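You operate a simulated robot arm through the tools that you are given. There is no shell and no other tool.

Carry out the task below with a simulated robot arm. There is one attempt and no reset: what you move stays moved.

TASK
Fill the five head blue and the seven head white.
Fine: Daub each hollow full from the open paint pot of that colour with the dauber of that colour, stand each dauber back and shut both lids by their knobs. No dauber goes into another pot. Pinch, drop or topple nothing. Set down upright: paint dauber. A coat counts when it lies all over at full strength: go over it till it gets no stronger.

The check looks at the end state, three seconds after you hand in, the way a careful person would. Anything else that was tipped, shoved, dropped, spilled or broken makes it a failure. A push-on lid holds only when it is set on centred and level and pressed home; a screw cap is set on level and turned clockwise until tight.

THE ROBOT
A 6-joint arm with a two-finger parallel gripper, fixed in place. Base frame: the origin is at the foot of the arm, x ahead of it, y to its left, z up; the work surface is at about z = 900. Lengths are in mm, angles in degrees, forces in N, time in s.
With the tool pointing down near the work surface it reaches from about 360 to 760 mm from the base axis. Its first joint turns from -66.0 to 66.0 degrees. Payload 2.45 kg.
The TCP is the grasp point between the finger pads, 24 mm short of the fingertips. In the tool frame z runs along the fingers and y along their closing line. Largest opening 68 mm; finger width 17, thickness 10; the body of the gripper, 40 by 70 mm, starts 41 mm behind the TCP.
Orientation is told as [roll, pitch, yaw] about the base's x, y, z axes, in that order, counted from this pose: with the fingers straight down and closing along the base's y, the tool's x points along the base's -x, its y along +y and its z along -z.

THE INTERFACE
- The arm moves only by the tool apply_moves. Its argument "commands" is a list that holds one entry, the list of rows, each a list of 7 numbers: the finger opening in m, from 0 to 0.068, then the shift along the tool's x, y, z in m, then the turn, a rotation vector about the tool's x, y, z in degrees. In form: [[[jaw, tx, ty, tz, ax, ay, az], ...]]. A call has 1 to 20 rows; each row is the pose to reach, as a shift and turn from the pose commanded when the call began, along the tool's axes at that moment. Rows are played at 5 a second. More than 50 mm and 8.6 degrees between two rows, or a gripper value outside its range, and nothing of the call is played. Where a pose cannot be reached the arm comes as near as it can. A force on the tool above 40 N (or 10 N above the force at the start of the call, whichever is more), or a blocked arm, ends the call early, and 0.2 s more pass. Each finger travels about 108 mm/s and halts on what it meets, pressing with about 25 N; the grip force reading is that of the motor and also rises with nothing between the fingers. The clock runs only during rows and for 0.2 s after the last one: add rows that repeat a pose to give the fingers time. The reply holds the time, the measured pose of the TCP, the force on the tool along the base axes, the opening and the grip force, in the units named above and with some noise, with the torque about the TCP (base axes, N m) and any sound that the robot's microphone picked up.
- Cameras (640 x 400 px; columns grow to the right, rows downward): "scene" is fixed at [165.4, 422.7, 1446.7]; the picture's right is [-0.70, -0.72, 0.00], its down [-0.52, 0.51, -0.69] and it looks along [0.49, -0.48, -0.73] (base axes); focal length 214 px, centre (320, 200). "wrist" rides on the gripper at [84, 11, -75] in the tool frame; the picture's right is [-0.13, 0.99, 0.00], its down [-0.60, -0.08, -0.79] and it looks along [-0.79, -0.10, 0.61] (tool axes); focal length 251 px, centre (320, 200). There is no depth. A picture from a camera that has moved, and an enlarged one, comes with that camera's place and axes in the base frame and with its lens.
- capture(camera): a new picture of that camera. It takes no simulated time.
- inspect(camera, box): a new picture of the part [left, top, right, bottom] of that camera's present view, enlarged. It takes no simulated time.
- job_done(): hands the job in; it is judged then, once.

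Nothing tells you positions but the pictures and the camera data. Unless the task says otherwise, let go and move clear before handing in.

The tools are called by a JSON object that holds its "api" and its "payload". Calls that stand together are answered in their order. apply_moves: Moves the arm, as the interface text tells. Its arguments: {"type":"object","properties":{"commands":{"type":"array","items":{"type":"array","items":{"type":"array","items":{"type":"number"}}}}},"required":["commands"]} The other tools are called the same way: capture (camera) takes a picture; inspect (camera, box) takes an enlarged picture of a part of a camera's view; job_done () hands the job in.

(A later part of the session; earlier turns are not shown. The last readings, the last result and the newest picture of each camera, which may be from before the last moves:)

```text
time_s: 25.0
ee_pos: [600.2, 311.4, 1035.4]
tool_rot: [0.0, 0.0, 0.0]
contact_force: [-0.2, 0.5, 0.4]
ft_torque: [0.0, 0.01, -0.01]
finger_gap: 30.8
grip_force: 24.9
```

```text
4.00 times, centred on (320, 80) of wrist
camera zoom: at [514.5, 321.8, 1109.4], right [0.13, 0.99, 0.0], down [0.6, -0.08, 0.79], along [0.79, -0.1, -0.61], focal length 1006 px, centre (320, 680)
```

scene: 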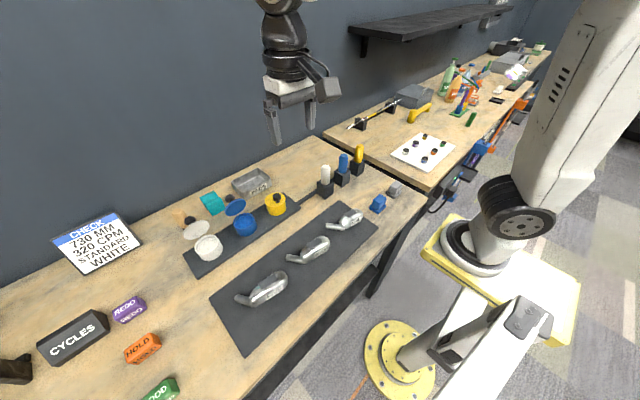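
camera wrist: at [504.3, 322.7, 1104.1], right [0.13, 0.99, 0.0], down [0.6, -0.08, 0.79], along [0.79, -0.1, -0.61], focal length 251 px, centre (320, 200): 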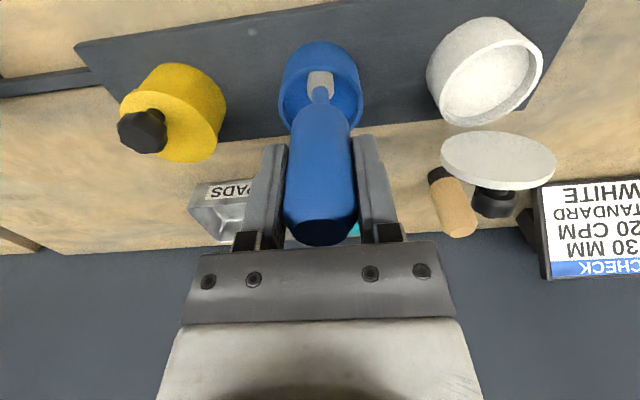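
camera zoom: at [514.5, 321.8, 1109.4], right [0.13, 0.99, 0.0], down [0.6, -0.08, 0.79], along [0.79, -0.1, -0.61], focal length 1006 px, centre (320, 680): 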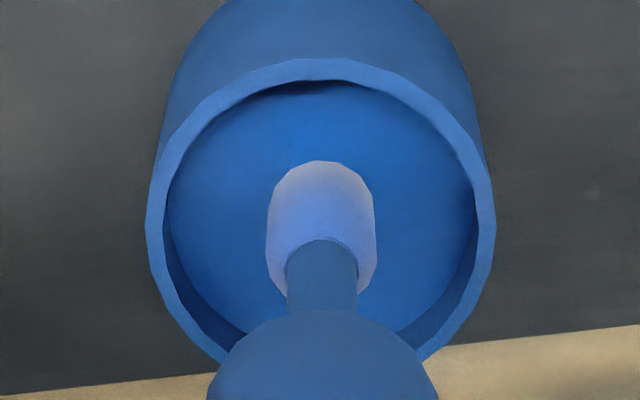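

The pad is loaded with blue. I'll lift clear and carry it over the FIVE hollow, rolling the tool about 12° to match the patch's slope, and stop in a hover to check.

{"api": "apply_moves", "payload": {"commands": [[[0.02, 0, 0, -0.035, 0, 0, 0], [0.02, 0, 0, -0.07, 0, 0, 0], [0.02, 0.036, 0.006, -0.076, -2.5, 0, 0], [0.02, 0.072, 0.012, -0.076, -5, 0, 0], [0.02, 0.108, 0.018, -0.076, -7.5, 0, 0], [0.02, 0.144, 0.024, -0.076, -10, 0, 0], [0.02, 0.18, 0.03, -0.076, -12.5, 0, 0], [0.02, 0.19, 0.031, -0.05, -12.5, 0, 0], [0.02, 0.19, 0.031, -0.02, -12.5, 0, 0], [0.02, 0.19, 0.031, -0.02, -12.5, 0, 0]]]}}

{"api": "capture", "payload": {"camera": "wrist"}}

{"api": "inspect", "payload": {"camera": "scene", "box": [215, 220, 315, 310]}}

```text
time_s: 27.2
ee_pos: [408.0, 342.4, 1053.4]
tool_rot: [12.5, 0.0, 0.0]
contact_force: [0.0, -0.6, -0.5]
ft_torque: [-0.01, 0.0, 0.02]
finger_gap: 30.8
grip_force: 25.1
```

```text
taken
camera wrist: at [323.7, 335.7, 1128.1], right [0.13, 0.97, 0.21], down [0.6, -0.25, 0.76], along [0.79, 0.03, -0.62], focal length 251 px, centre (320, 200)
```

wrist: 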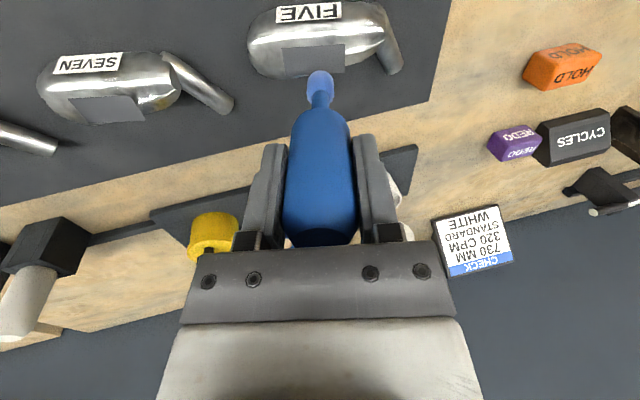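

```text
4.44 times, centred on (265, 265) of scene
camera zoom: at [165.4, 422.7, 1446.7], right [-0.7, -0.72, 0.0], down [-0.52, 0.51, -0.69], along [0.49, -0.48, -0.73], focal length 953 px, centre (564, -89)
```

zoom: 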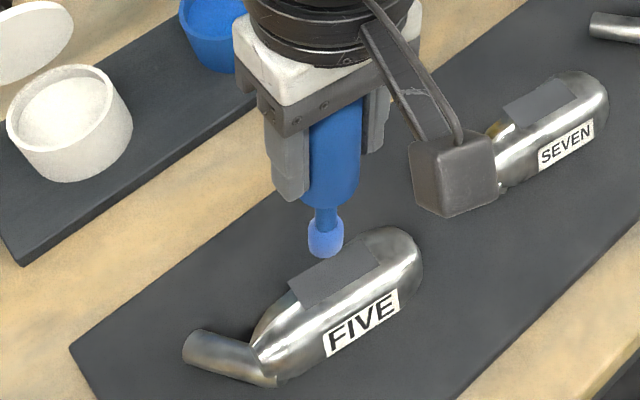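

The tip sits directly over the patch centre, about 30 mm up. I'll take a close look from both cameras before touching.

{"api": "inspect", "payload": {"camera": "wrist", "box": [240, 0, 400, 110]}}

{"api": "inspect", "payload": {"camera": "scene", "box": [245, 255, 309, 305]}}

```text
3.64 times, centred on (320, 55) of wrist
camera zoom: at [323.7, 335.7, 1128.1], right [0.13, 0.97, 0.21], down [0.6, -0.25, 0.76], along [0.79, 0.03, -0.62], focal length 914 px, centre (320, 727)
```

zoom: 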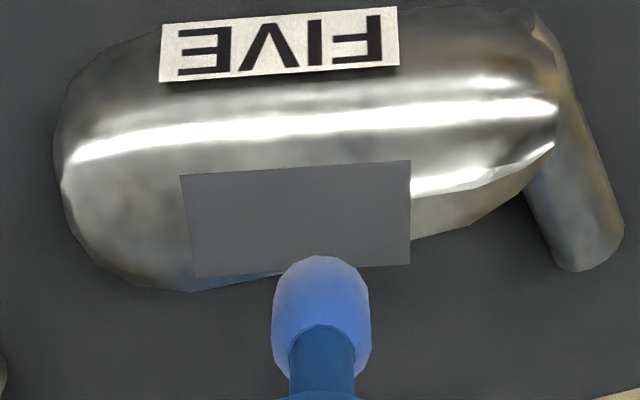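

```text
8.00 times, centred on (277, 280) of scene
camera zoom: at [165.4, 422.7, 1446.7], right [-0.7, -0.72, 0.0], down [-0.52, 0.51, -0.69], along [0.49, -0.48, -0.73], focal length 1716 px, centre (664, -440)
```

zoom: 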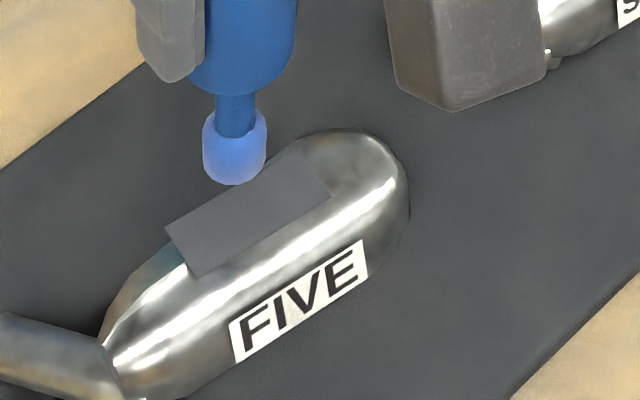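

The patch is at about (408.6, 363.3, 930), 46×20 mm, sloping about 13° along y. I'll descend along the tool axis toward the centre, stopping just above contact.

{"api": "apply_moves", "payload": {"commands": [[[0.02, 0, 0, 0.01, 0, 0, 0], [0.02, 0, 0, 0.018, 0, 0, 0], [0.02, 0, 0, 0.023, 0, 0, 0], [0.02, 0, 0, 0.023, 0, 0, 0]]]}}

{"api": "inspect", "payload": {"camera": "scene", "box": [245, 255, 309, 305]}}

{"api": "inspect", "payload": {"camera": "wrist", "box": [240, 0, 400, 110]}}

```text
time_s: 28.2
ee_pos: [409.4, 348.3, 1031.1]
tool_rot: [12.5, 0.0, -0.1]
contact_force: [-0.3, -0.1, -0.9]
ft_torque: [0.0, -0.01, -0.02]
finger_gap: 30.3
grip_force: 25.4
```

```text
8.00 times, centred on (277, 280) of scene
camera zoom: at [165.4, 422.7, 1446.7], right [-0.7, -0.72, 0.0], down [-0.52, 0.51, -0.69], along [0.49, -0.48, -0.73], focal length 1716 px, centre (664, -440)
```

zoom: 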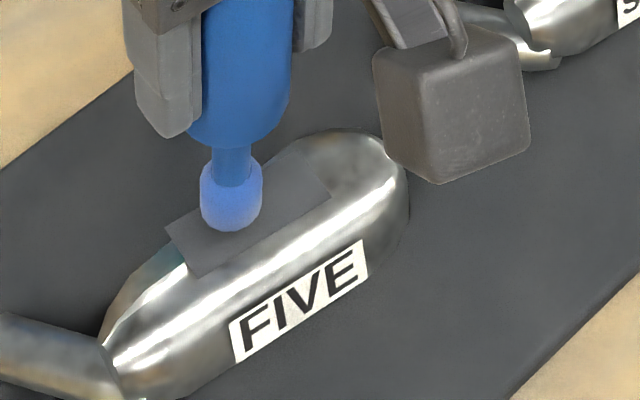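

```text
3.64 times, centred on (320, 55) of wrist
camera zoom: at [323.3, 342.0, 1106.4], right [0.13, 0.97, 0.21], down [0.6, -0.25, 0.76], along [0.79, 0.03, -0.62], focal length 914 px, centre (320, 727)
```

zoom: 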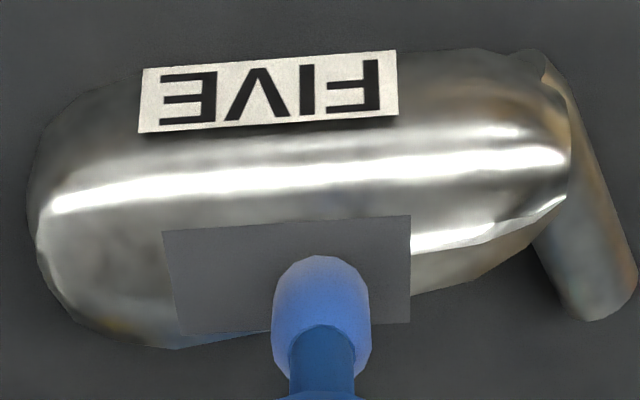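

There's still a small gap. I'll creep down in small steps, checking the force.

{"api": "apply_moves", "payload": {"commands": [[[0.02, 0, 0, 0.002, 0, 0, 0], [0.02, 0, 0, 0.003, 0, 0, 0]]]}}

```text
time_s: 28.8
ee_pos: [408.9, 347.3, 1029.2]
tool_rot: [12.5, 0.0, 0.1]
contact_force: [0.8, 0.0, -0.5]
ft_torque: [-0.03, -0.01, 0.03]
finger_gap: 30.5
grip_force: 24.6
```

{"api": "apply_moves", "payload": {"commands": [[[0.02, 0, 0, 0.0015, 0, 0, 0], [0.02, 0, 0, 0.0015, 0, 0, 0]]]}}

{"api": "inspect", "payload": {"camera": "scene", "box": [245, 255, 309, 305]}}

```text
time_s: 29.4
ee_pos: [408.3, 349.2, 1026.7]
tool_rot: [12.4, -0.1, -0.1]
contact_force: [0.3, 0.2, 0.0]
ft_torque: [-0.03, 0.01, -0.01]
finger_gap: 30.8
grip_force: 25.3
```

```text
8.00 times, centred on (277, 280) of scene
camera zoom: at [165.4, 422.7, 1446.7], right [-0.7, -0.72, 0.0], down [-0.52, 0.51, -0.69], along [0.49, -0.48, -0.73], focal length 1716 px, centre (664, -440)
```

zoom: 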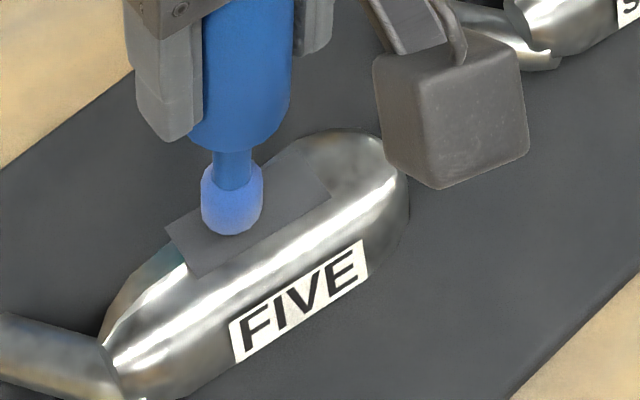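

{"api": "apply_moves", "payload": {"commands": [[[0.02, 0, 0, 0.0015, 0, 0, 0], [0.02, 0, 0, 0.0015, 0, 0, 0]]]}}

```text
time_s: 30.0
ee_pos: [410.0, 347.5, 1027.2]
tool_rot: [12.5, 0.0, 0.0]
contact_force: [0.7, 0.1, -0.6]
ft_torque: [0.04, -0.02, -0.02]
finger_gap: 30.6
grip_force: 25.4
```

{"api": "apply_moves", "payload": {"commands": [[[0.02, 0, 0, 0.0015, 0, 0, 0], [0.02, 0, 0, 0.0015, 0, 0, 0]]]}}

{"api": "inspect", "payload": {"camera": "scene", "box": [245, 255, 309, 305]}}

```text
time_s: 30.6
ee_pos: [410.7, 349.9, 1026.2]
tool_rot: [12.5, 0.0, 0.1]
contact_force: [0.2, 0.4, 0.1]
ft_torque: [0.0, 0.05, -0.01]
finger_gap: 30.7
grip_force: 24.8
```

```text
8.00 times, centred on (277, 280) of scene
camera zoom: at [165.4, 422.7, 1446.7], right [-0.7, -0.72, 0.0], down [-0.52, 0.51, -0.69], along [0.49, -0.48, -0.73], focal length 1716 px, centre (664, -440)
```

zoom: 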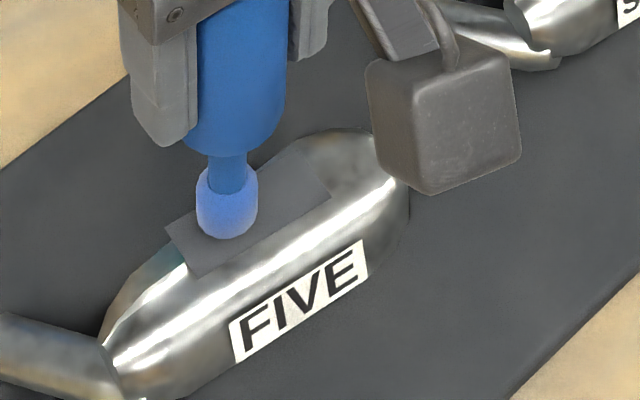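

{"api": "apply_moves", "payload": {"commands": [[[0.02, 0, 0, 0.0015, 0, 0, 0], [0.02, 0, 0, 0.0015, 0, 0, 0], [0.02, 0, 0, 0.0015, 0, 0, 0]]]}}

```text
time_s: 31.4
ee_pos: [410.3, 349.1, 1024.7]
tool_rot: [12.5, 0.0, 0.1]
contact_force: [-0.2, 0.1, -0.7]
ft_torque: [-0.02, 0.03, -0.03]
finger_gap: 30.7
grip_force: 25.5
```

{"api": "apply_moves", "payload": {"commands": [[[0.02, 0, -0.001, 0.0015, 0, 0, 0], [0.02, 0, -0.001, 0.0015, 0, 0, 0], [0.02, 0, -0.001, 0.0015, 0, 0, 0]]]}}

{"api": "inspect", "payload": {"camera": "wrist", "box": [240, 0, 400, 110]}}

{"api": "inspect", "payload": {"camera": "scene", "box": [245, 255, 309, 305]}}

```text
time_s: 32.2
ee_pos: [409.7, 349.5, 1022.4]
tool_rot: [12.5, 0.0, 0.0]
contact_force: [1.2, -0.8, 7.0]
ft_torque: [0.11, -0.09, 0.0]
finger_gap: 30.7
grip_force: 25.0
```

```text
3.64 times, centred on (320, 55) of wrist
camera zoom: at [324.7, 343.3, 1098.1], right [0.13, 0.97, 0.22], down [0.6, -0.25, 0.76], along [0.79, 0.03, -0.62], focal length 914 px, centre (320, 727)
```

zoom: 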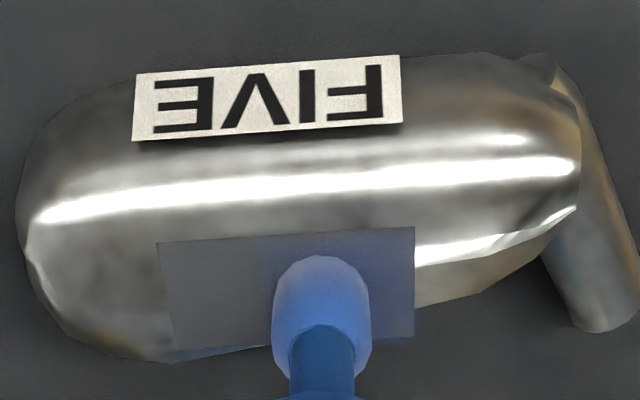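

```text
8.00 times, centred on (277, 280) of scene
camera zoom: at [165.4, 422.6, 1446.7], right [-0.7, -0.72, 0.0], down [-0.52, 0.51, -0.69], along [0.49, -0.48, -0.73], focal length 1716 px, centre (664, -440)
```

zoom: 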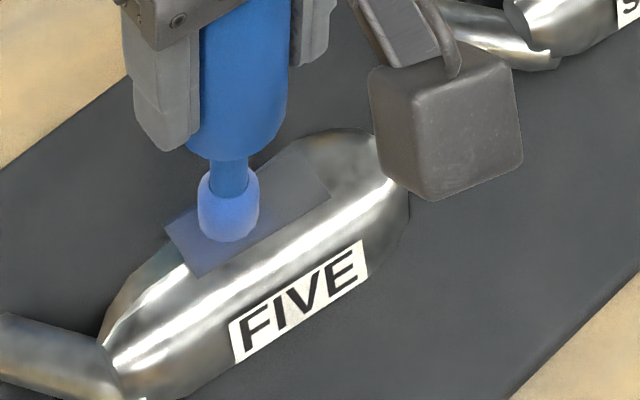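

Contact is light at 7 N and blue is appearing on the patch. I'll ease off slightly and make a slow stroke along its length.

{"api": "apply_moves", "payload": {"commands": [[[0.02, 0, 0.004, -0.0005, 0, 0, 0], [0.02, -0.0005, 0.008, -0.0005, 0, 0, 0], [0.02, -0.001, 0.011, -0.0005, 0, 0, 0], [0.02, -0.0005, 0.006, -0.0005, 0, 0, 0], [0.02, 0, 0.001, -0.0005, 0, 0, 0], [0.02, 0, -0.004, -0.0005, 0, 0, 0], [0.02, 0.0005, -0.009, -0.0005, 0, 0, 0], [0.02, 0.001, -0.014, -0.0005, 0, 0, 0], [0.02, 0.0015, -0.019, -0.0005, 0, 0, 0], [0.02, 0.002, -0.024, -0.0005, 0, 0, 0], [0.02, 0.002, -0.024, -0.0005, 0, 0, 0]]]}}

{"api": "inspect", "payload": {"camera": "wrist", "box": [240, 0, 400, 110]}}

{"api": "inspect", "payload": {"camera": "scene", "box": [245, 255, 309, 305]}}

```text
time_s: 34.6
ee_pos: [408.5, 325.7, 1018.1]
tool_rot: [12.4, 0.1, 0.0]
contact_force: [1.1, 0.1, 5.3]
ft_torque: [0.13, -0.04, -0.04]
finger_gap: 30.6
grip_force: 25.0
```

```text
3.64 times, centred on (320, 55) of wrist
camera zoom: at [323.0, 320.0, 1092.7], right [0.13, 0.97, 0.21], down [0.6, -0.25, 0.76], along [0.79, 0.03, -0.62], focal length 914 px, centre (320, 727)
```

zoom: 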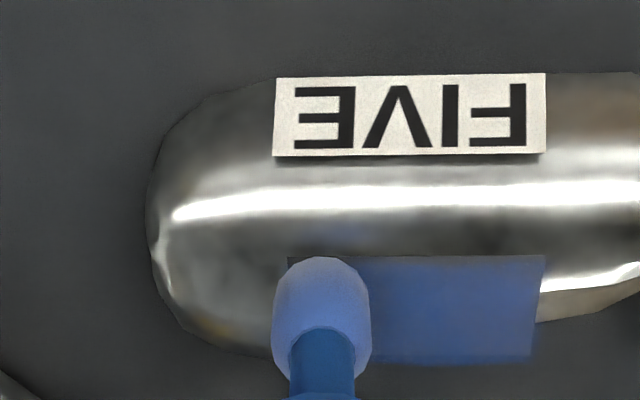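

```text
8.00 times, centred on (277, 280) of scene
camera zoom: at [165.4, 422.6, 1446.7], right [-0.7, -0.72, 0.0], down [-0.52, 0.51, -0.69], along [0.49, -0.48, -0.73], focal length 1716 px, centre (664, -440)
```

zoom: 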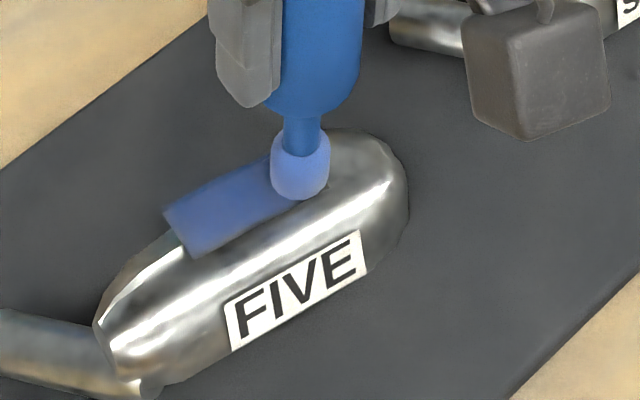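

The blue is going on well, but the head seems to rock slightly under the pad. I'll lift off and check whether it settles back.

{"api": "apply_moves", "payload": {"commands": [[[0.02, 0, 0, -0.005, 0, 0, 0], [0.02, 0, 0, -0.02, 0, 0, 0], [0.02, 0, 0, -0.04, 0, 0, 0], [0.02, 0, 0, -0.04, 0, 0, 0]]]}}

{"api": "inspect", "payload": {"camera": "wrist", "box": [240, 0, 400, 110]}}

{"api": "inspect", "payload": {"camera": "scene", "box": [245, 255, 309, 305]}}

```text
time_s: 35.6
ee_pos: [406.9, 318.0, 1055.8]
tool_rot: [12.5, -0.1, 0.0]
contact_force: [-0.2, 0.4, 0.5]
ft_torque: [0.02, -0.01, 0.02]
finger_gap: 30.7
grip_force: 24.8
```

```text
3.64 times, centred on (320, 55) of wrist
camera zoom: at [321.5, 311.5, 1132.2], right [0.13, 0.97, 0.21], down [0.6, -0.25, 0.76], along [0.79, 0.03, -0.62], focal length 914 px, centre (320, 727)
```

zoom: 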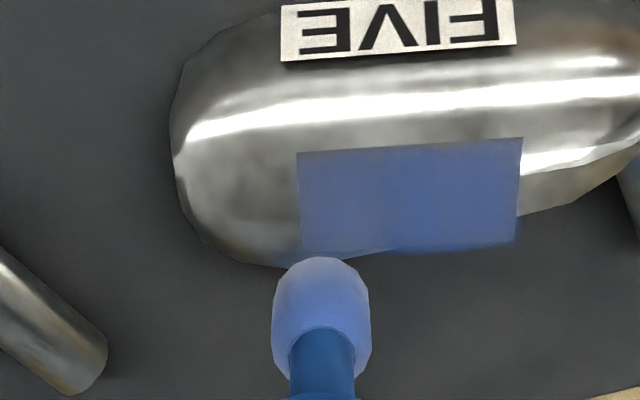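

```text
8.00 times, centred on (277, 280) of scene
camera zoom: at [165.4, 422.7, 1446.7], right [-0.7, -0.72, 0.0], down [-0.52, 0.51, -0.69], along [0.49, -0.48, -0.73], focal length 1716 px, centre (664, -440)
```

zoom: 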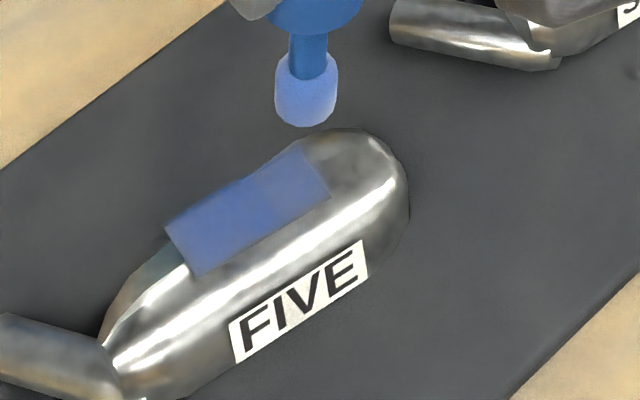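

The head settled back exactly where it was, so light contact only rocks it. The coat is partial, so I'll go over it in two lanes with lighter contact, then look again.

{"api": "apply_moves", "payload": {"commands": [[[0.02, 0.0035, 0, 0.02, 0, 0, 0], [0.02, 0.0035, 0, 0.036, 0, 0, 0], [0.02, 0.0035, 0, 0.0393, 0, 0, 0], [0.02, 0.003, 0.006, 0.0393, 0, 0, 0], [0.02, 0.003, 0.012, 0.0393, 0, 0, 0], [0.02, 0.0025, 0.018, 0.0393, 0, 0, 0], [0.02, 0.002, 0.024, 0.0393, 0, 0, 0], [0.02, 0.002, 0.03, 0.0393, 0, 0, 0], [0.02, 0.0015, 0.035, 0.0393, 0, 0, 0], [0.02, -0.0025, 0.035, 0.0393, 0, 0, 0], [0.02, -0.0065, 0.035, 0.0393, 0, 0, 0], [0.02, -0.006, 0.029, 0.0393, 0, 0, 0], [0.02, -0.006, 0.023, 0.0393, 0, 0, 0], [0.02, -0.0055, 0.017, 0.0393, 0, 0, 0], [0.02, -0.005, 0.011, 0.0393, 0, 0, 0], [0.02, -0.005, 0.005, 0.0393, 0, 0, 0], [0.02, -0.0045, 0, 0.0393, 0, 0, 0], [0.02, -0.002, 0, 0.036, 0, 0, 0], [0.02, -0.002, 0, 0.015, 0, 0, 0], [0.02, 0, 0, 0, 0, 0, 0]]]}}

{"api": "inspect", "payload": {"camera": "wrist", "box": [240, 0, 400, 110]}}

{"api": "inspect", "payload": {"camera": "scene", "box": [245, 255, 309, 305]}}

```text
time_s: 39.8
ee_pos: [409.5, 317.8, 1055.6]
tool_rot: [12.5, 0.0, 0.1]
contact_force: [-0.3, -0.1, 0.3]
ft_torque: [-0.04, 0.0, 0.0]
finger_gap: 30.7
grip_force: 24.9
```

```text
3.64 times, centred on (320, 55) of wrist
camera zoom: at [324.4, 311.1, 1132.5], right [0.13, 0.97, 0.21], down [0.6, -0.25, 0.76], along [0.79, 0.03, -0.62], focal length 914 px, centre (320, 727)
```

zoom: 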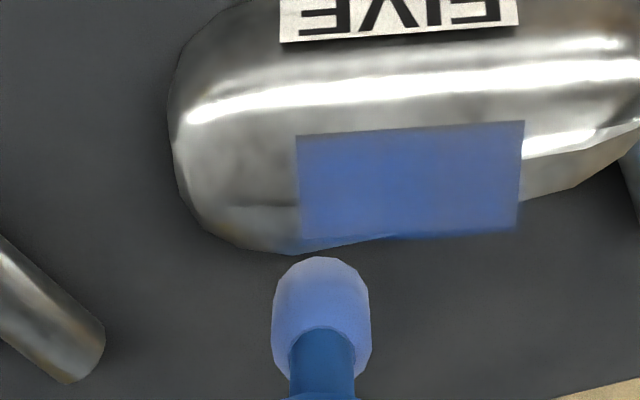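

```text
8.00 times, centred on (277, 280) of scene
camera zoom: at [165.4, 422.7, 1446.7], right [-0.7, -0.72, 0.0], down [-0.52, 0.51, -0.69], along [0.49, -0.48, -0.73], focal length 1716 px, centre (664, -440)
```

zoom: 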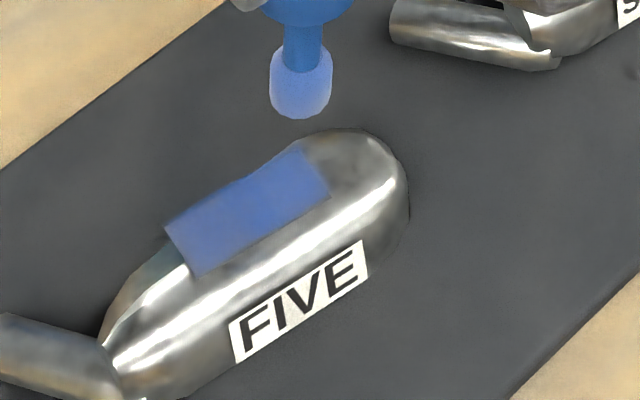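

The coat is getting stronger but the pad has paled, so I'll go back to the blue pot to reload.

{"api": "apply_moves", "payload": {"commands": [[[0.02, 0, 0.006, -0.027, 0, 0, 0], [0.02, 0, 0.0117, -0.0527, 0, 0, 0], [0.02, -0.036, 0.0107, -0.053, 2.5, 0, 0], [0.02, -0.072, 0.0097, -0.0533, 5, 0, 0], [0.02, -0.108, 0.0088, -0.0536, 7.5, 0, 0], [0.02, -0.144, 0.0078, -0.054, 10, 0, 0], [0.02, -0.18, 0.007, -0.0543, 12.5, 0, 0], [0.02, -0.192, 0.0068, -0.0543, 12.5, 0, 0], [0.02, -0.192, -0.0021, -0.0143, 12.5, 0, 0], [0.02, -0.192, -0.0096, 0.0199, 12.5, 0, 0], [0.02, -0.192, -0.0096, 0.0199, 12.5, 0, 0]]]}}

{"api": "inspect", "payload": {"camera": "wrist", "box": [270, 30, 370, 130]}}

```text
time_s: 42.2
ee_pos: [600.2, 309.6, 1033.6]
tool_rot: [0.0, 0.0, 0.0]
contact_force: [0.2, 1.1, -0.7]
ft_torque: [-0.02, 0.0, -0.03]
finger_gap: 30.6
grip_force: 24.9
```

```text
4.00 times, centred on (320, 80) of wrist
camera zoom: at [514.5, 319.7, 1108.1], right [0.13, 0.99, 0.0], down [0.6, -0.08, 0.79], along [0.79, -0.1, -0.61], focal length 1006 px, centre (320, 680)
```

zoom: 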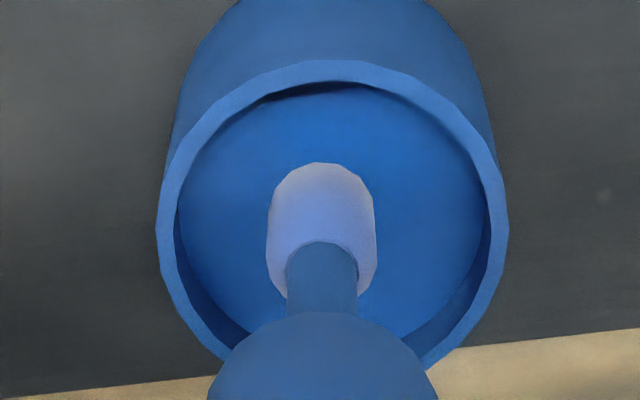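

{"api": "apply_moves", "payload": {"commands": [[[0.02, 0, 0.001, 0.004, 0, 0, 0], [0.02, 0, 0.001, 0.007, 0, 0, 0], [0.02, 0, 0.001, 0.0085, 0, 0, 0], [0.02, 0, 0.001, 0.009, 0, 0, 0], [0.02, 0, 0.001, 0.009, 0, 0, 0], [0.02, 0, 0.001, 0.009, 0, 0, 0], [0.02, 0, 0.001, 0.009, 0, 0, 0]]]}}

{"api": "inspect", "payload": {"camera": "wrist", "box": [270, 30, 370, 130]}}

```text
time_s: 43.8
ee_pos: [600.2, 311.1, 1025.7]
tool_rot: [-0.1, 0.0, 0.0]
contact_force: [-0.4, 0.6, 0.8]
ft_torque: [-0.03, 0.0, -0.01]
finger_gap: 30.7
grip_force: 24.9
```

```text
4.00 times, centred on (320, 80) of wrist
camera zoom: at [514.8, 322.0, 1100.3], right [0.13, 0.99, 0.0], down [0.6, -0.08, 0.79], along [0.79, -0.1, -0.61], focal length 1006 px, centre (320, 680)
```

zoom: 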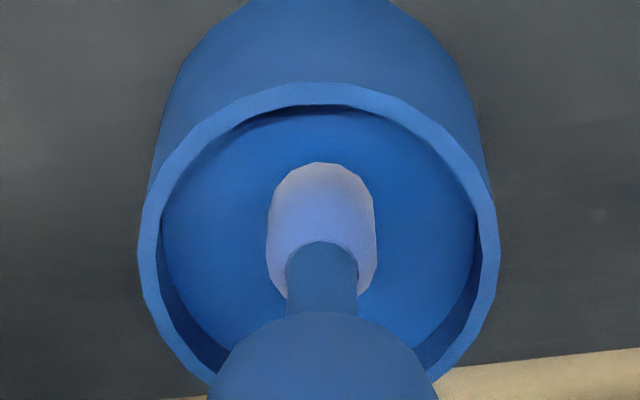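

{"api": "apply_moves", "payload": {"commands": [[[0.02, 0, 0, 0.001, 0, 0, 0], [0.02, 0, 0, 0.0015, 0, 0, 0], [0.02, 0, 0, 0.0015, 0, 0, 0]]]}}

{"api": "inspect", "payload": {"camera": "wrist", "box": [270, 30, 370, 130]}}

```text
time_s: 44.6
ee_pos: [599.6, 311.6, 1023.8]
tool_rot: [0.1, 0.0, 0.0]
contact_force: [-0.8, 0.9, 4.6]
ft_torque: [-0.04, 0.0, -0.03]
finger_gap: 30.9
grip_force: 24.5
```

```text
4.00 times, centred on (320, 80) of wrist
camera zoom: at [514.4, 321.9, 1099.3], right [0.13, 0.99, 0.0], down [0.6, -0.08, 0.79], along [0.79, -0.1, -0.61], focal length 1006 px, centre (320, 680)
```

zoom: 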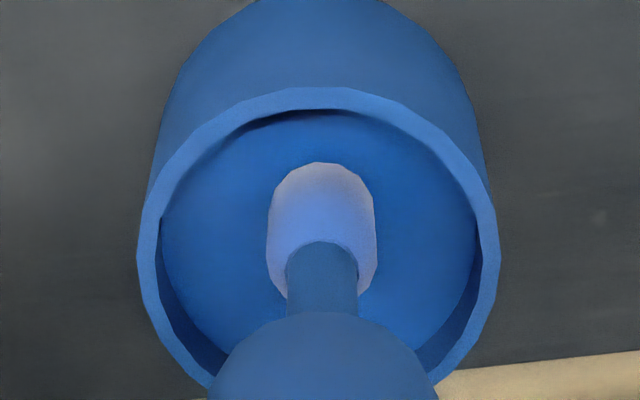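

Contact is at about 5 N. I'll dwell here to fill the pad.

{"api": "apply_moves", "payload": {"commands": [[[0.02, 0, 0, 0.0005, 0, 0, 0], [0.02, 0, 0, 0.0005, 0, 0, 0], [0.02, 0, 0, 0.0005, 0, 0, 0], [0.02, 0, 0, 0.0005, 0, 0, 0], [0.02, 0, 0, 0.0005, 0, 0, 0], [0.02, 0, 0, 0.0005, 0, 0, 0], [0.02, 0, 0, 0.0005, 0, 0, 0], [0.02, 0, 0, 0.0005, 0, 0, 0]]]}}

{"api": "inspect", "payload": {"camera": "wrist", "box": [270, 30, 370, 130]}}

```text
time_s: 46.4
ee_pos: [600.3, 312.2, 1024.0]
tool_rot: [0.0, 0.0, 0.0]
contact_force: [1.5, -1.0, 9.5]
ft_torque: [-0.13, -0.13, -0.03]
finger_gap: 30.9
grip_force: 25.0
```

```text
4.00 times, centred on (320, 80) of wrist
camera zoom: at [514.1, 322.1, 1098.6], right [0.13, 0.99, 0.0], down [0.6, -0.08, 0.79], along [0.79, -0.1, -0.61], focal length 1006 px, centre (320, 680)
```

zoom: 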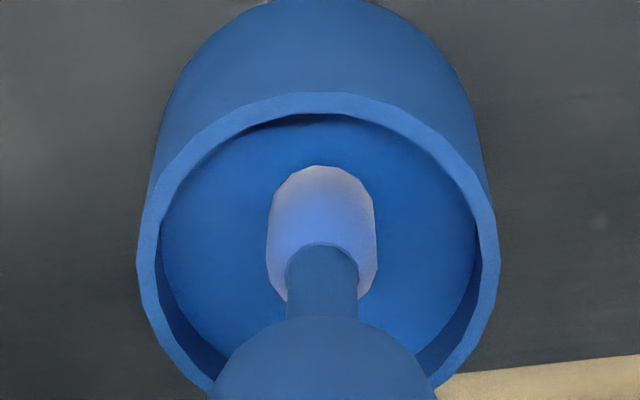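

The pad is loaded again. I'll go back over the FIVE patch.

{"api": "apply_moves", "payload": {"commands": [[[0.02, 0, 0, -0.035, 0, 0, 0], [0.02, 0, 0, -0.07, 0, 0, 0], [0.02, 0.036, 0.0007, -0.087, -2.5, 0, 0], [0.02, 0.072, 0.0014, -0.087, -5, 0, 0], [0.02, 0.108, 0.002, -0.087, -7.5, 0, 0], [0.02, 0.144, 0.003, -0.087, -10, 0, 0], [0.02, 0.18, 0.004, -0.087, -12.5, 0, 0], [0.02, 0.192, 0.0041, -0.06, -12.5, 0, 0], [0.02, 0.192, 0.0041, -0.0325, -12.5, 0, 0], [0.02, 0.192, 0.0041, -0.0325, -12.5, 0, 0]]]}}

{"api": "inspect", "payload": {"camera": "wrist", "box": [240, 0, 400, 110]}}

```text
time_s: 48.6
ee_pos: [410.2, 315.6, 1058.8]
tool_rot: [12.6, 0.0, 0.0]
contact_force: [0.2, -0.1, -1.4]
ft_torque: [0.01, 0.01, 0.0]
finger_gap: 30.8
grip_force: 25.2
```

```text
3.64 times, centred on (320, 55) of wrist
camera zoom: at [324.7, 309.4, 1133.7], right [0.13, 0.97, 0.21], down [0.6, -0.25, 0.76], along [0.79, 0.03, -0.62], focal length 914 px, centre (320, 727)
```

zoom: 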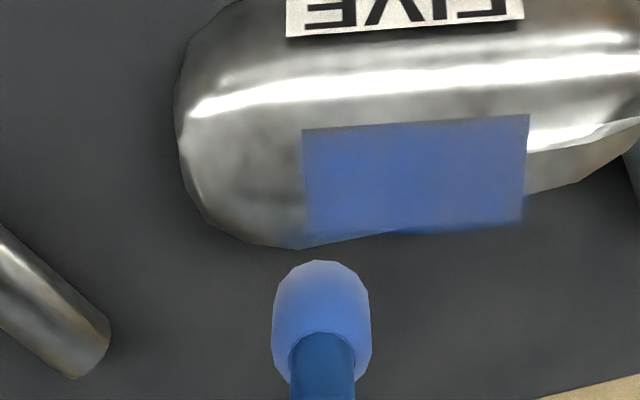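

{"api": "apply_moves", "payload": {"commands": [[[0.02, 0.001, 0.009, 0.015, 0, 0, 0], [0.02, 0.001, 0.018, 0.032, 0, 0, 0], [0.02, 0.001, 0.019, 0.039, 0, 0, 0], [0.02, 0.001, 0.019, 0.041, 0, 0, 0], [0.02, 0.001, 0.019, 0.041, 0, 0, 0]]]}}

```text
time_s: 49.8
ee_pos: [406.4, 343.8, 1020.2]
tool_rot: [12.4, 0.0, -0.1]
contact_force: [-0.3, 0.5, -0.1]
ft_torque: [-0.01, -0.01, -0.05]
finger_gap: 30.9
grip_force: 25.0
```

{"api": "apply_moves", "payload": {"commands": [[[0.02, 0, 0, 0.001, 0, 0, 0], [0.02, 0, 0, 0.0015, 0, 0, 0], [0.02, 0, 0, 0.0015, 0, 0, 0]]]}}

```text
time_s: 50.6
ee_pos: [407.5, 343.0, 1020.1]
tool_rot: [12.6, -0.1, 0.0]
contact_force: [-1.9, -5.4, 13.9]
ft_torque: [-0.24, 0.16, 0.05]
finger_gap: 30.8
grip_force: 24.8
```

Contact is at 14 N, so I'll back off about 0.8 mm and stroke two lanes across the patch.

{"api": "apply_moves", "payload": {"commands": [[[0.02, 0.003, -0.005, -0.0009, 0, 0, 0], [0.02, 0.0035, -0.01, -0.0009, 0, 0, 0], [0.02, 0.0035, -0.015, -0.0009, 0, 0, 0], [0.02, 0.004, -0.018, -0.0009, 0, 0, 0], [0.02, 0.0035, -0.012, -0.0009, 0, 0, 0], [0.02, 0.003, -0.006, -0.0009, 0, 0, 0], [0.02, 0.003, 0, -0.0009, 0, 0, 0], [0.02, 0.0025, 0.006, -0.0009, 0, 0, 0], [0.02, 0.002, 0.012, -0.0009, 0, 0, 0], [0.02, 0.0015, 0.018, -0.0009, 0, 0, 0], [0.02, -0.002, 0.018, -0.0009, 0, 0, 0], [0.02, -0.0045, 0.018, -0.0009, 0, 0, 0], [0.02, -0.0045, 0.012, -0.0009, 0, 0, 0], [0.02, -0.004, 0.006, -0.0009, 0, 0, 0], [0.02, -0.004, 0, -0.0009, 0, 0, 0], [0.02, -0.0035, -0.006, -0.0009, 0, 0, 0], [0.02, -0.003, -0.012, -0.0009, 0, 0, 0], [0.02, -0.003, -0.018, -0.0009, 0, 0, 0], [0.02, 0, -0.012, -0.0009, 0, 0, 0], [0.02, 0, 0, -0.0009, 0, 0, 0]]]}}

{"api": "inspect", "payload": {"camera": "wrist", "box": [240, 0, 400, 110]}}

{"api": "inspect", "payload": {"camera": "scene", "box": [245, 255, 309, 305]}}

```text
time_s: 54.8
ee_pos: [405.7, 342.2, 1019.5]
tool_rot: [12.3, 0.1, 0.0]
contact_force: [-0.3, -2.5, 3.4]
ft_torque: [-0.15, 0.01, -0.01]
finger_gap: 30.7
grip_force: 24.8
```

```text
3.64 times, centred on (320, 55) of wrist
camera zoom: at [320.6, 336.5, 1094.6], right [0.13, 0.97, 0.21], down [0.61, -0.25, 0.76], along [0.79, 0.03, -0.62], focal length 914 px, centre (320, 727)
```

zoom: 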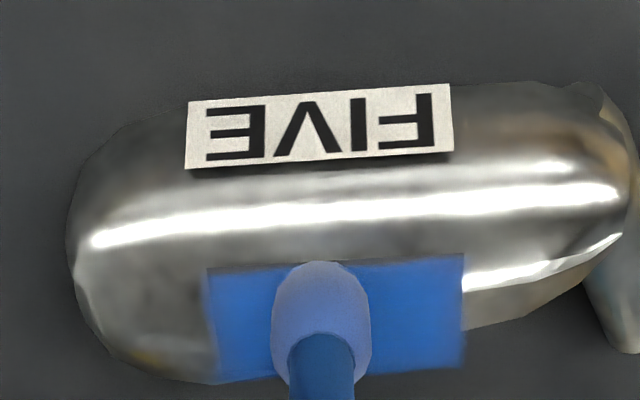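

```text
8.00 times, centred on (277, 280) of scene
camera zoom: at [165.4, 422.5, 1446.7], right [-0.7, -0.72, 0.0], down [-0.52, 0.51, -0.69], along [0.49, -0.48, -0.73], focal length 1716 px, centre (664, -440)
```

zoom: 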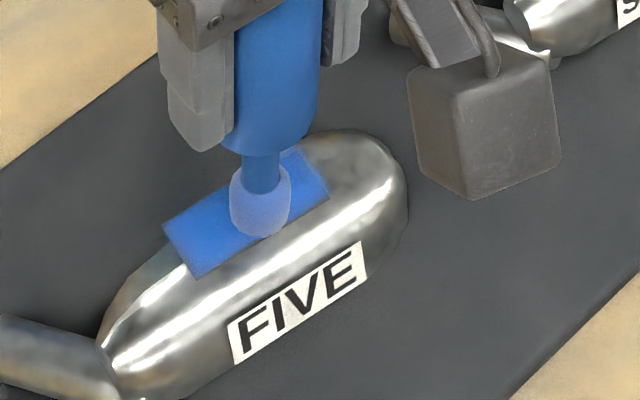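

The blue is much stronger now. I'll lift and look for weak edges.

{"api": "apply_moves", "payload": {"commands": [[[0.02, 0, 0, -0.01, 0, 0, 0], [0.02, 0.0, -0.01, -0.03, 0, 0, 0], [0.02, 0, -0.019, -0.041, 0, 0, 0], [0.02, 0, -0.019, -0.041, 0, 0, 0]]]}}

{"api": "inspect", "payload": {"camera": "wrist", "box": [290, 10, 410, 85]}}

{"api": "inspect", "payload": {"camera": "scene", "box": [257, 268, 297, 298]}}

```text
time_s: 55.8
ee_pos: [407.5, 316.0, 1055.8]
tool_rot: [12.5, 0.0, 0.0]
contact_force: [-0.1, -0.2, 0.6]
ft_torque: [0.02, -0.04, 0.02]
finger_gap: 30.4
grip_force: 24.9
```

```text
5.33 times, centred on (350, 48) of wrist
camera zoom: at [321.0, 310.2, 1131.5], right [0.13, 0.97, 0.21], down [0.6, -0.25, 0.76], along [0.79, 0.03, -0.62], focal length 1341 px, centre (160, 1013)
```

zoom: 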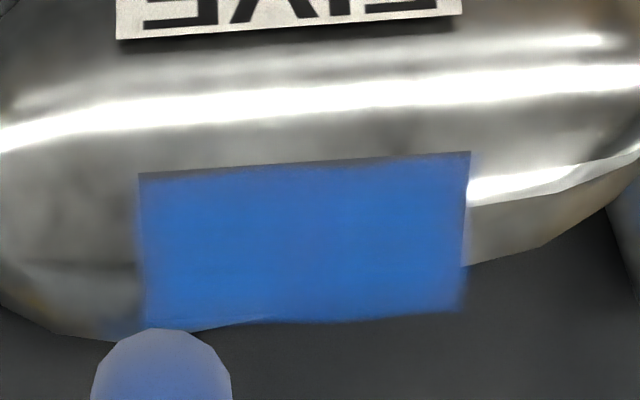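

```text
13.33 times, centred on (277, 283) of scene
camera zoom: at [165.4, 422.7, 1446.7], right [-0.7, -0.72, 0.0], down [-0.52, 0.51, -0.69], along [0.49, -0.48, -0.73], focal length 2860 px, centre (893, -907)
```

zoom: 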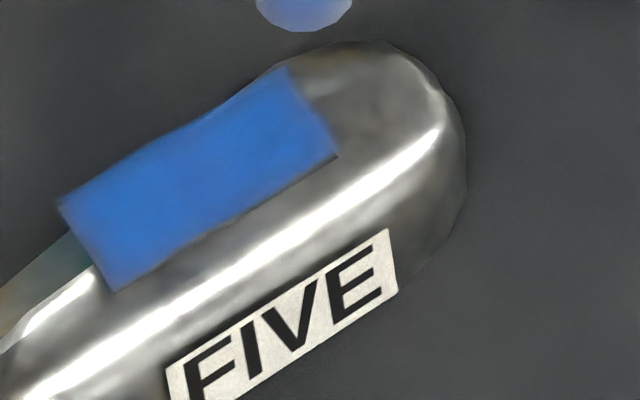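

Nearly full, with slightly thin fringes at the edges. I'll reload once more and then go over the edges with wider strokes.

{"api": "apply_moves", "payload": {"commands": [[[0.02, 0, 0.006, -0.027, 0, 0, 0], [0.02, 0, 0.0117, -0.0527, 0, 0, 0], [0.02, -0.036, 0.0107, -0.053, 2.5, 0, 0], [0.02, -0.072, 0.0097, -0.0533, 5, 0, 0], [0.02, -0.108, 0.0088, -0.0536, 7.5, 0, 0], [0.02, -0.144, 0.0078, -0.054, 10, 0, 0], [0.02, -0.18, 0.007, -0.0543, 12.5, 0, 0], [0.02, -0.193, 0.0068, -0.0543, 12.5, 0, 0], [0.02, -0.193, -0.0021, -0.0143, 12.5, 0, 0], [0.02, -0.193, -0.0086, 0.0193, 12.5, 0, 0], [0.02, -0.193, -0.0099, 0.0252, 12.5, 0, 0], [0.02, -0.193, -0.0106, 0.0281, 12.5, 0, 0], [0.02, -0.193, -0.0108, 0.0291, 12.5, 0, 0], [0.02, -0.193, -0.0108, 0.0291, 12.5, 0, 0]]]}}

{"api": "inspect", "payload": {"camera": "wrist", "box": [270, 30, 370, 130]}}

```text
time_s: 58.8
ee_pos: [601.0, 312.7, 1024.9]
tool_rot: [0.0, 0.0, 0.0]
contact_force: [0.2, 0.3, 0.3]
ft_torque: [-0.01, 0.03, 0.01]
finger_gap: 30.6
grip_force: 25.3
```

```text
4.00 times, centred on (320, 80) of wrist
camera zoom: at [514.7, 323.5, 1100.1], right [0.13, 0.99, 0.0], down [0.6, -0.08, 0.79], along [0.79, -0.1, -0.61], focal length 1006 px, centre (320, 680)
```

zoom: 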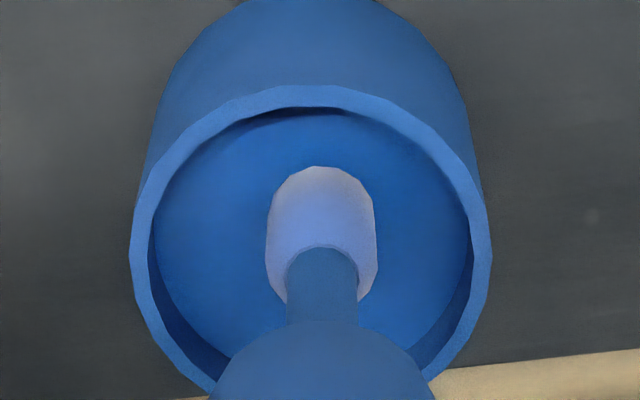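

{"api": "apply_moves", "payload": {"commands": [[[0.02, 0, -0.001, 0.001, 0, 0, 0], [0.02, 0, -0.001, 0.0018, 0, 0, 0], [0.02, 0, -0.001, 0.0018, 0, 0, 0], [0.02, 0, -0.001, 0.0018, 0, 0, 0], [0.02, 0, -0.001, 0.0018, 0, 0, 0], [0.02, 0, -0.001, 0.0018, 0, 0, 0], [0.02, 0, -0.001, 0.0018, 0, 0, 0]]]}}

{"api": "inspect", "payload": {"camera": "wrist", "box": [270, 30, 370, 130]}}

```text
time_s: 60.4
ee_pos: [600.0, 312.5, 1022.7]
tool_rot: [0.0, 0.0, -0.1]
contact_force: [-1.1, 0.7, 0.6]
ft_torque: [0.02, 0.06, -0.01]
finger_gap: 30.6
grip_force: 24.6
```

```text
4.00 times, centred on (320, 80) of wrist
camera zoom: at [515.1, 321.8, 1098.2], right [0.13, 0.99, 0.0], down [0.6, -0.08, 0.79], along [0.79, -0.1, -0.61], focal length 1006 px, centre (320, 680)
```

zoom: 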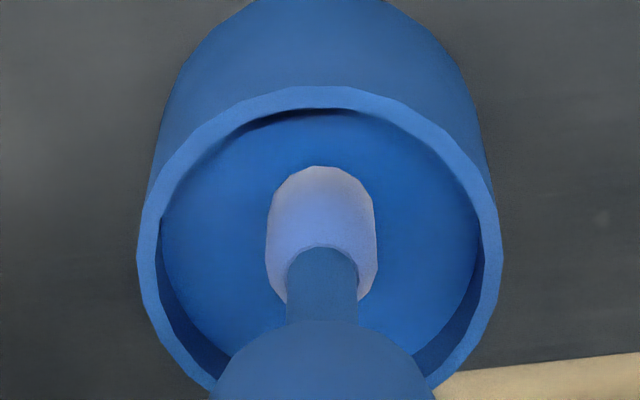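

Just short of contact, so I'll lower another millimetre.

{"api": "apply_moves", "payload": {"commands": [[[0.02, 0, 0, 0.0008, 0, 0, 0], [0.02, 0, 0, 0.0012, 0, 0, 0], [0.02, 0, 0, 0.0012, 0, 0, 0], [0.02, 0, 0, 0.0012, 0, 0, 0], [0.02, 0, 0, 0.0012, 0, 0, 0], [0.02, 0, 0, 0.0012, 0, 0, 0]]]}}

{"api": "inspect", "payload": {"camera": "wrist", "box": [270, 30, 370, 130]}}

```text
time_s: 61.8
ee_pos: [599.9, 311.8, 1021.7]
tool_rot: [-0.1, 0.0, -0.1]
contact_force: [1.1, -1.1, 5.6]
ft_torque: [-0.1, -0.08, 0.02]
finger_gap: 30.9
grip_force: 24.9
```

```text
4.00 times, centred on (320, 80) of wrist
camera zoom: at [515.0, 322.0, 1097.5], right [0.13, 0.99, 0.0], down [0.6, -0.08, 0.79], along [0.79, -0.1, -0.61], focal length 1006 px, centre (320, 680)
```

zoom: 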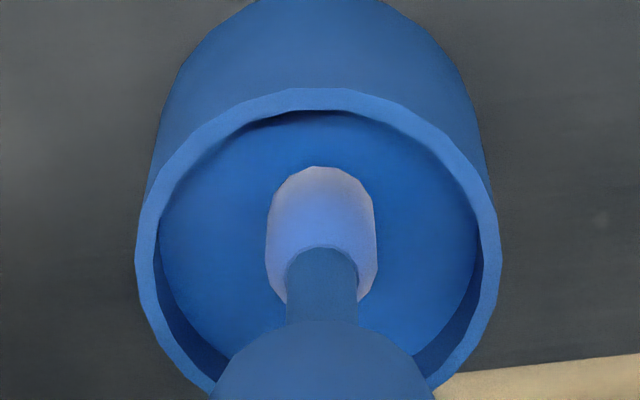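

The pad is loaded at a light 5.6 N. I'll return to the FIVE patch for the edge pass.

{"api": "apply_moves", "payload": {"commands": [[[0.02, 0, 0, 0, 0, 0, 0], [0.02, 0, 0, -0.035, 0, 0, 0], [0.02, 0, 0, -0.07, 0, 0, 0], [0.02, 0.036, 0.0007, -0.089, -2.5, 0, 0], [0.02, 0.072, 0.0014, -0.089, -5, 0, 0], [0.02, 0.108, 0.002, -0.089, -7.5, 0, 0], [0.02, 0.144, 0.003, -0.089, -10, 0, 0], [0.02, 0.18, 0.004, -0.089, -12.5, 0, 0], [0.02, 0.192, 0.0051, -0.062, -12.5, 0, 0], [0.02, 0.192, 0.0051, -0.0345, -12.5, 0, 0], [0.02, 0.192, 0.0051, -0.0345, -12.5, 0, 0]]]}}

{"api": "inspect", "payload": {"camera": "wrist", "box": [240, 0, 400, 110]}}

```text
time_s: 64.2
ee_pos: [406.2, 316.9, 1055.5]
tool_rot: [12.5, -0.1, 0.0]
contact_force: [-0.6, -0.1, -0.2]
ft_torque: [0.01, -0.02, -0.03]
finger_gap: 30.8
grip_force: 25.1
```

```text
3.64 times, centred on (320, 55) of wrist
camera zoom: at [320.8, 311.2, 1131.7], right [0.13, 0.97, 0.21], down [0.6, -0.25, 0.76], along [0.79, 0.03, -0.62], focal length 914 px, centre (320, 727)
```

zoom: 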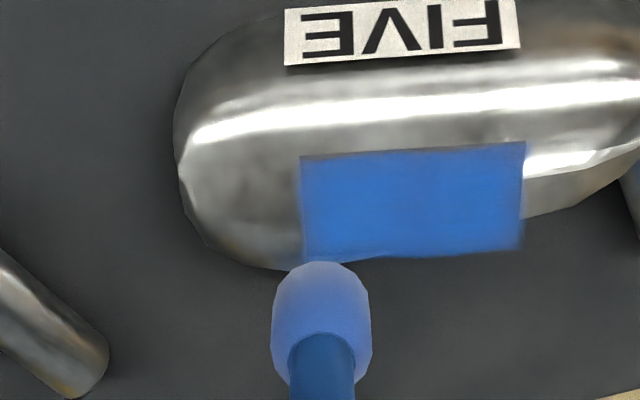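

{"api": "apply_moves", "payload": {"commands": [[[0.02, 0.001, 0.009, 0.015, 0, 0, 0], [0.02, 0.001, 0.018, 0.032, 0, 0, 0], [0.02, 0.001, 0.019, 0.039, 0, 0, 0], [0.02, 0.001, 0.019, 0.0405, 0, 0, 0], [0.02, 0.001, 0.019, 0.0405, 0, 0, 0]]]}}

```text
time_s: 65.4
ee_pos: [407.0, 344.0, 1020.1]
tool_rot: [12.5, 0.0, -0.1]
contact_force: [1.1, 0.1, 0.0]
ft_torque: [-0.01, -0.01, 0.02]
finger_gap: 30.6
grip_force: 25.1
```

{"api": "apply_moves", "payload": {"commands": [[[0.02, 0, 0, 0.0008, 0, 0, 0], [0.02, 0, 0, 0.001, 0, 0, 0], [0.02, 0, 0, 0.001, 0, 0, 0]]]}}

```text
time_s: 66.2
ee_pos: [407.5, 344.3, 1018.8]
tool_rot: [12.6, 0.0, 0.0]
contact_force: [-0.4, -2.4, 7.5]
ft_torque: [-0.11, 0.13, 0.03]
finger_gap: 30.9
grip_force: 25.2
```

{"api": "inspect", "payload": {"camera": "scene", "box": [257, 262, 297, 298]}}

{"api": "inspect", "payload": {"camera": "wrist", "box": [270, 40, 390, 115]}}

```text
11.11 times, centred on (277, 280) of scene
camera zoom: at [165.3, 422.6, 1446.7], right [-0.7, -0.72, 0.0], down [-0.52, 0.51, -0.69], along [0.49, -0.48, -0.73], focal length 2383 px, centre (798, -689)
```

zoom: 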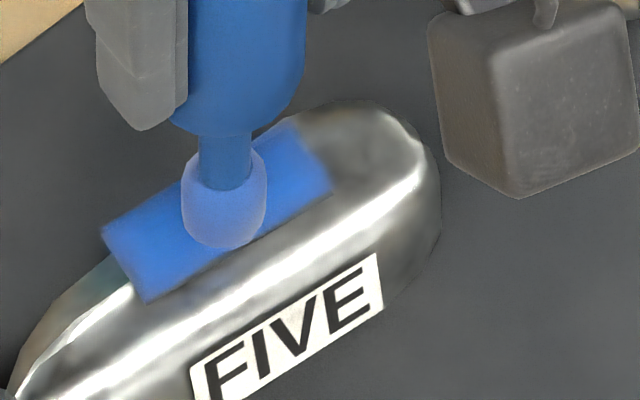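

```text
5.33 times, centred on (330, 78) of wrist
camera zoom: at [322.0, 337.9, 1095.0], right [0.13, 0.97, 0.22], down [0.6, -0.25, 0.76], along [0.79, 0.03, -0.62], focal length 1341 px, centre (267, 853)
```

zoom: 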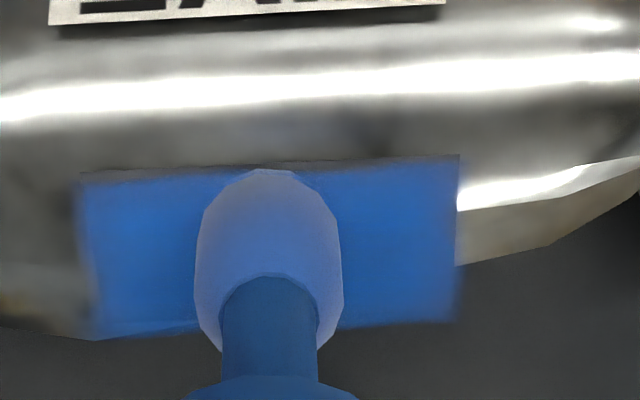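

The near (-x) edge has a thin pale strip about 1 mm wide and the ends look slightly thin. I'll trace around the perimeter with the pad.

{"api": "apply_moves", "payload": {"commands": [[[0.02, 0.003, 0, -0.0003, 0, 0, 0], [0.02, 0.006, 0, -0.0003, 0, 0, 0], [0.02, 0.0057, 0.006, -0.0003, 0, 0, 0], [0.02, 0.0053, 0.012, -0.0003, 0, 0, 0], [0.02, 0.005, 0.017, -0.0003, 0, 0, 0], [0.02, 0.0047, 0.021, -0.0003, 0, 0, 0], [0.02, 0, 0.021, -0.0003, 0, 0, 0], [0.02, -0.005, 0.021, -0.0003, 0, 0, 0], [0.02, -0.0103, 0.021, -0.0003, 0, 0, 0], [0.02, -0.0098, 0.014, -0.0003, 0, 0, 0], [0.02, -0.0094, 0.007, -0.0003, 0, 0, 0], [0.02, -0.009, 0, -0.0003, 0, 0, 0], [0.02, -0.0086, -0.007, -0.0003, 0, 0, 0], [0.02, -0.0082, -0.014, -0.0003, 0, 0, 0], [0.02, -0.0077, -0.021, -0.0003, 0, 0, 0], [0.02, -0.003, -0.021, -0.0003, 0, 0, 0], [0.02, 0.002, -0.021, -0.0003, 0, 0, 0], [0.02, 0.0073, -0.021, -0.0003, 0, 0, 0], [0.02, 0.0068, -0.012, -0.0003, 0, 0, 0], [0.02, 0.0063, -0.004, -0.0003, 0, 0, 0]]]}}

{"api": "inspect", "payload": {"camera": "wrist", "box": [270, 40, 390, 115]}}

{"api": "inspect", "payload": {"camera": "scene", "box": [245, 255, 309, 305]}}

```text
time_s: 70.4
ee_pos: [400.4, 340.6, 1018.8]
tool_rot: [12.6, 0.0, 0.0]
contact_force: [0.5, -5.8, 7.8]
ft_torque: [-0.32, 0.0, -0.04]
finger_gap: 30.4
grip_force: 24.8
```

```text
5.33 times, centred on (330, 78) of wrist
camera zoom: at [314.8, 335.0, 1094.0], right [0.13, 0.97, 0.21], down [0.6, -0.25, 0.76], along [0.79, 0.03, -0.62], focal length 1341 px, centre (267, 853)
```

zoom: 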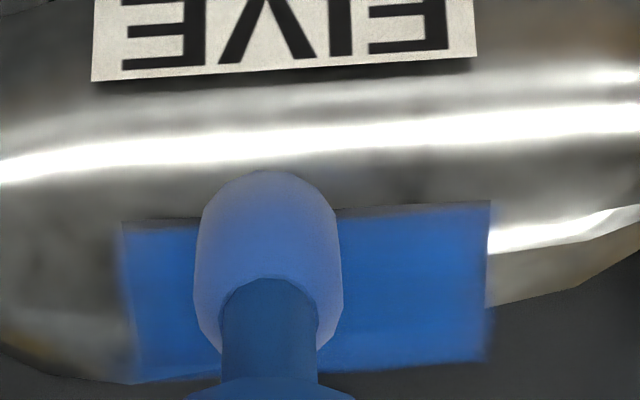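

```text
8.00 times, centred on (277, 280) of scene
camera zoom: at [165.3, 422.4, 1446.7], right [-0.7, -0.72, 0.0], down [-0.52, 0.51, -0.69], along [0.49, -0.48, -0.73], focal length 1716 px, centre (664, -440)
```

zoom: 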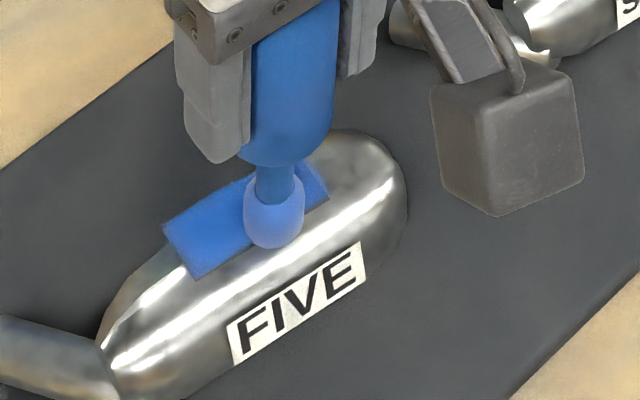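

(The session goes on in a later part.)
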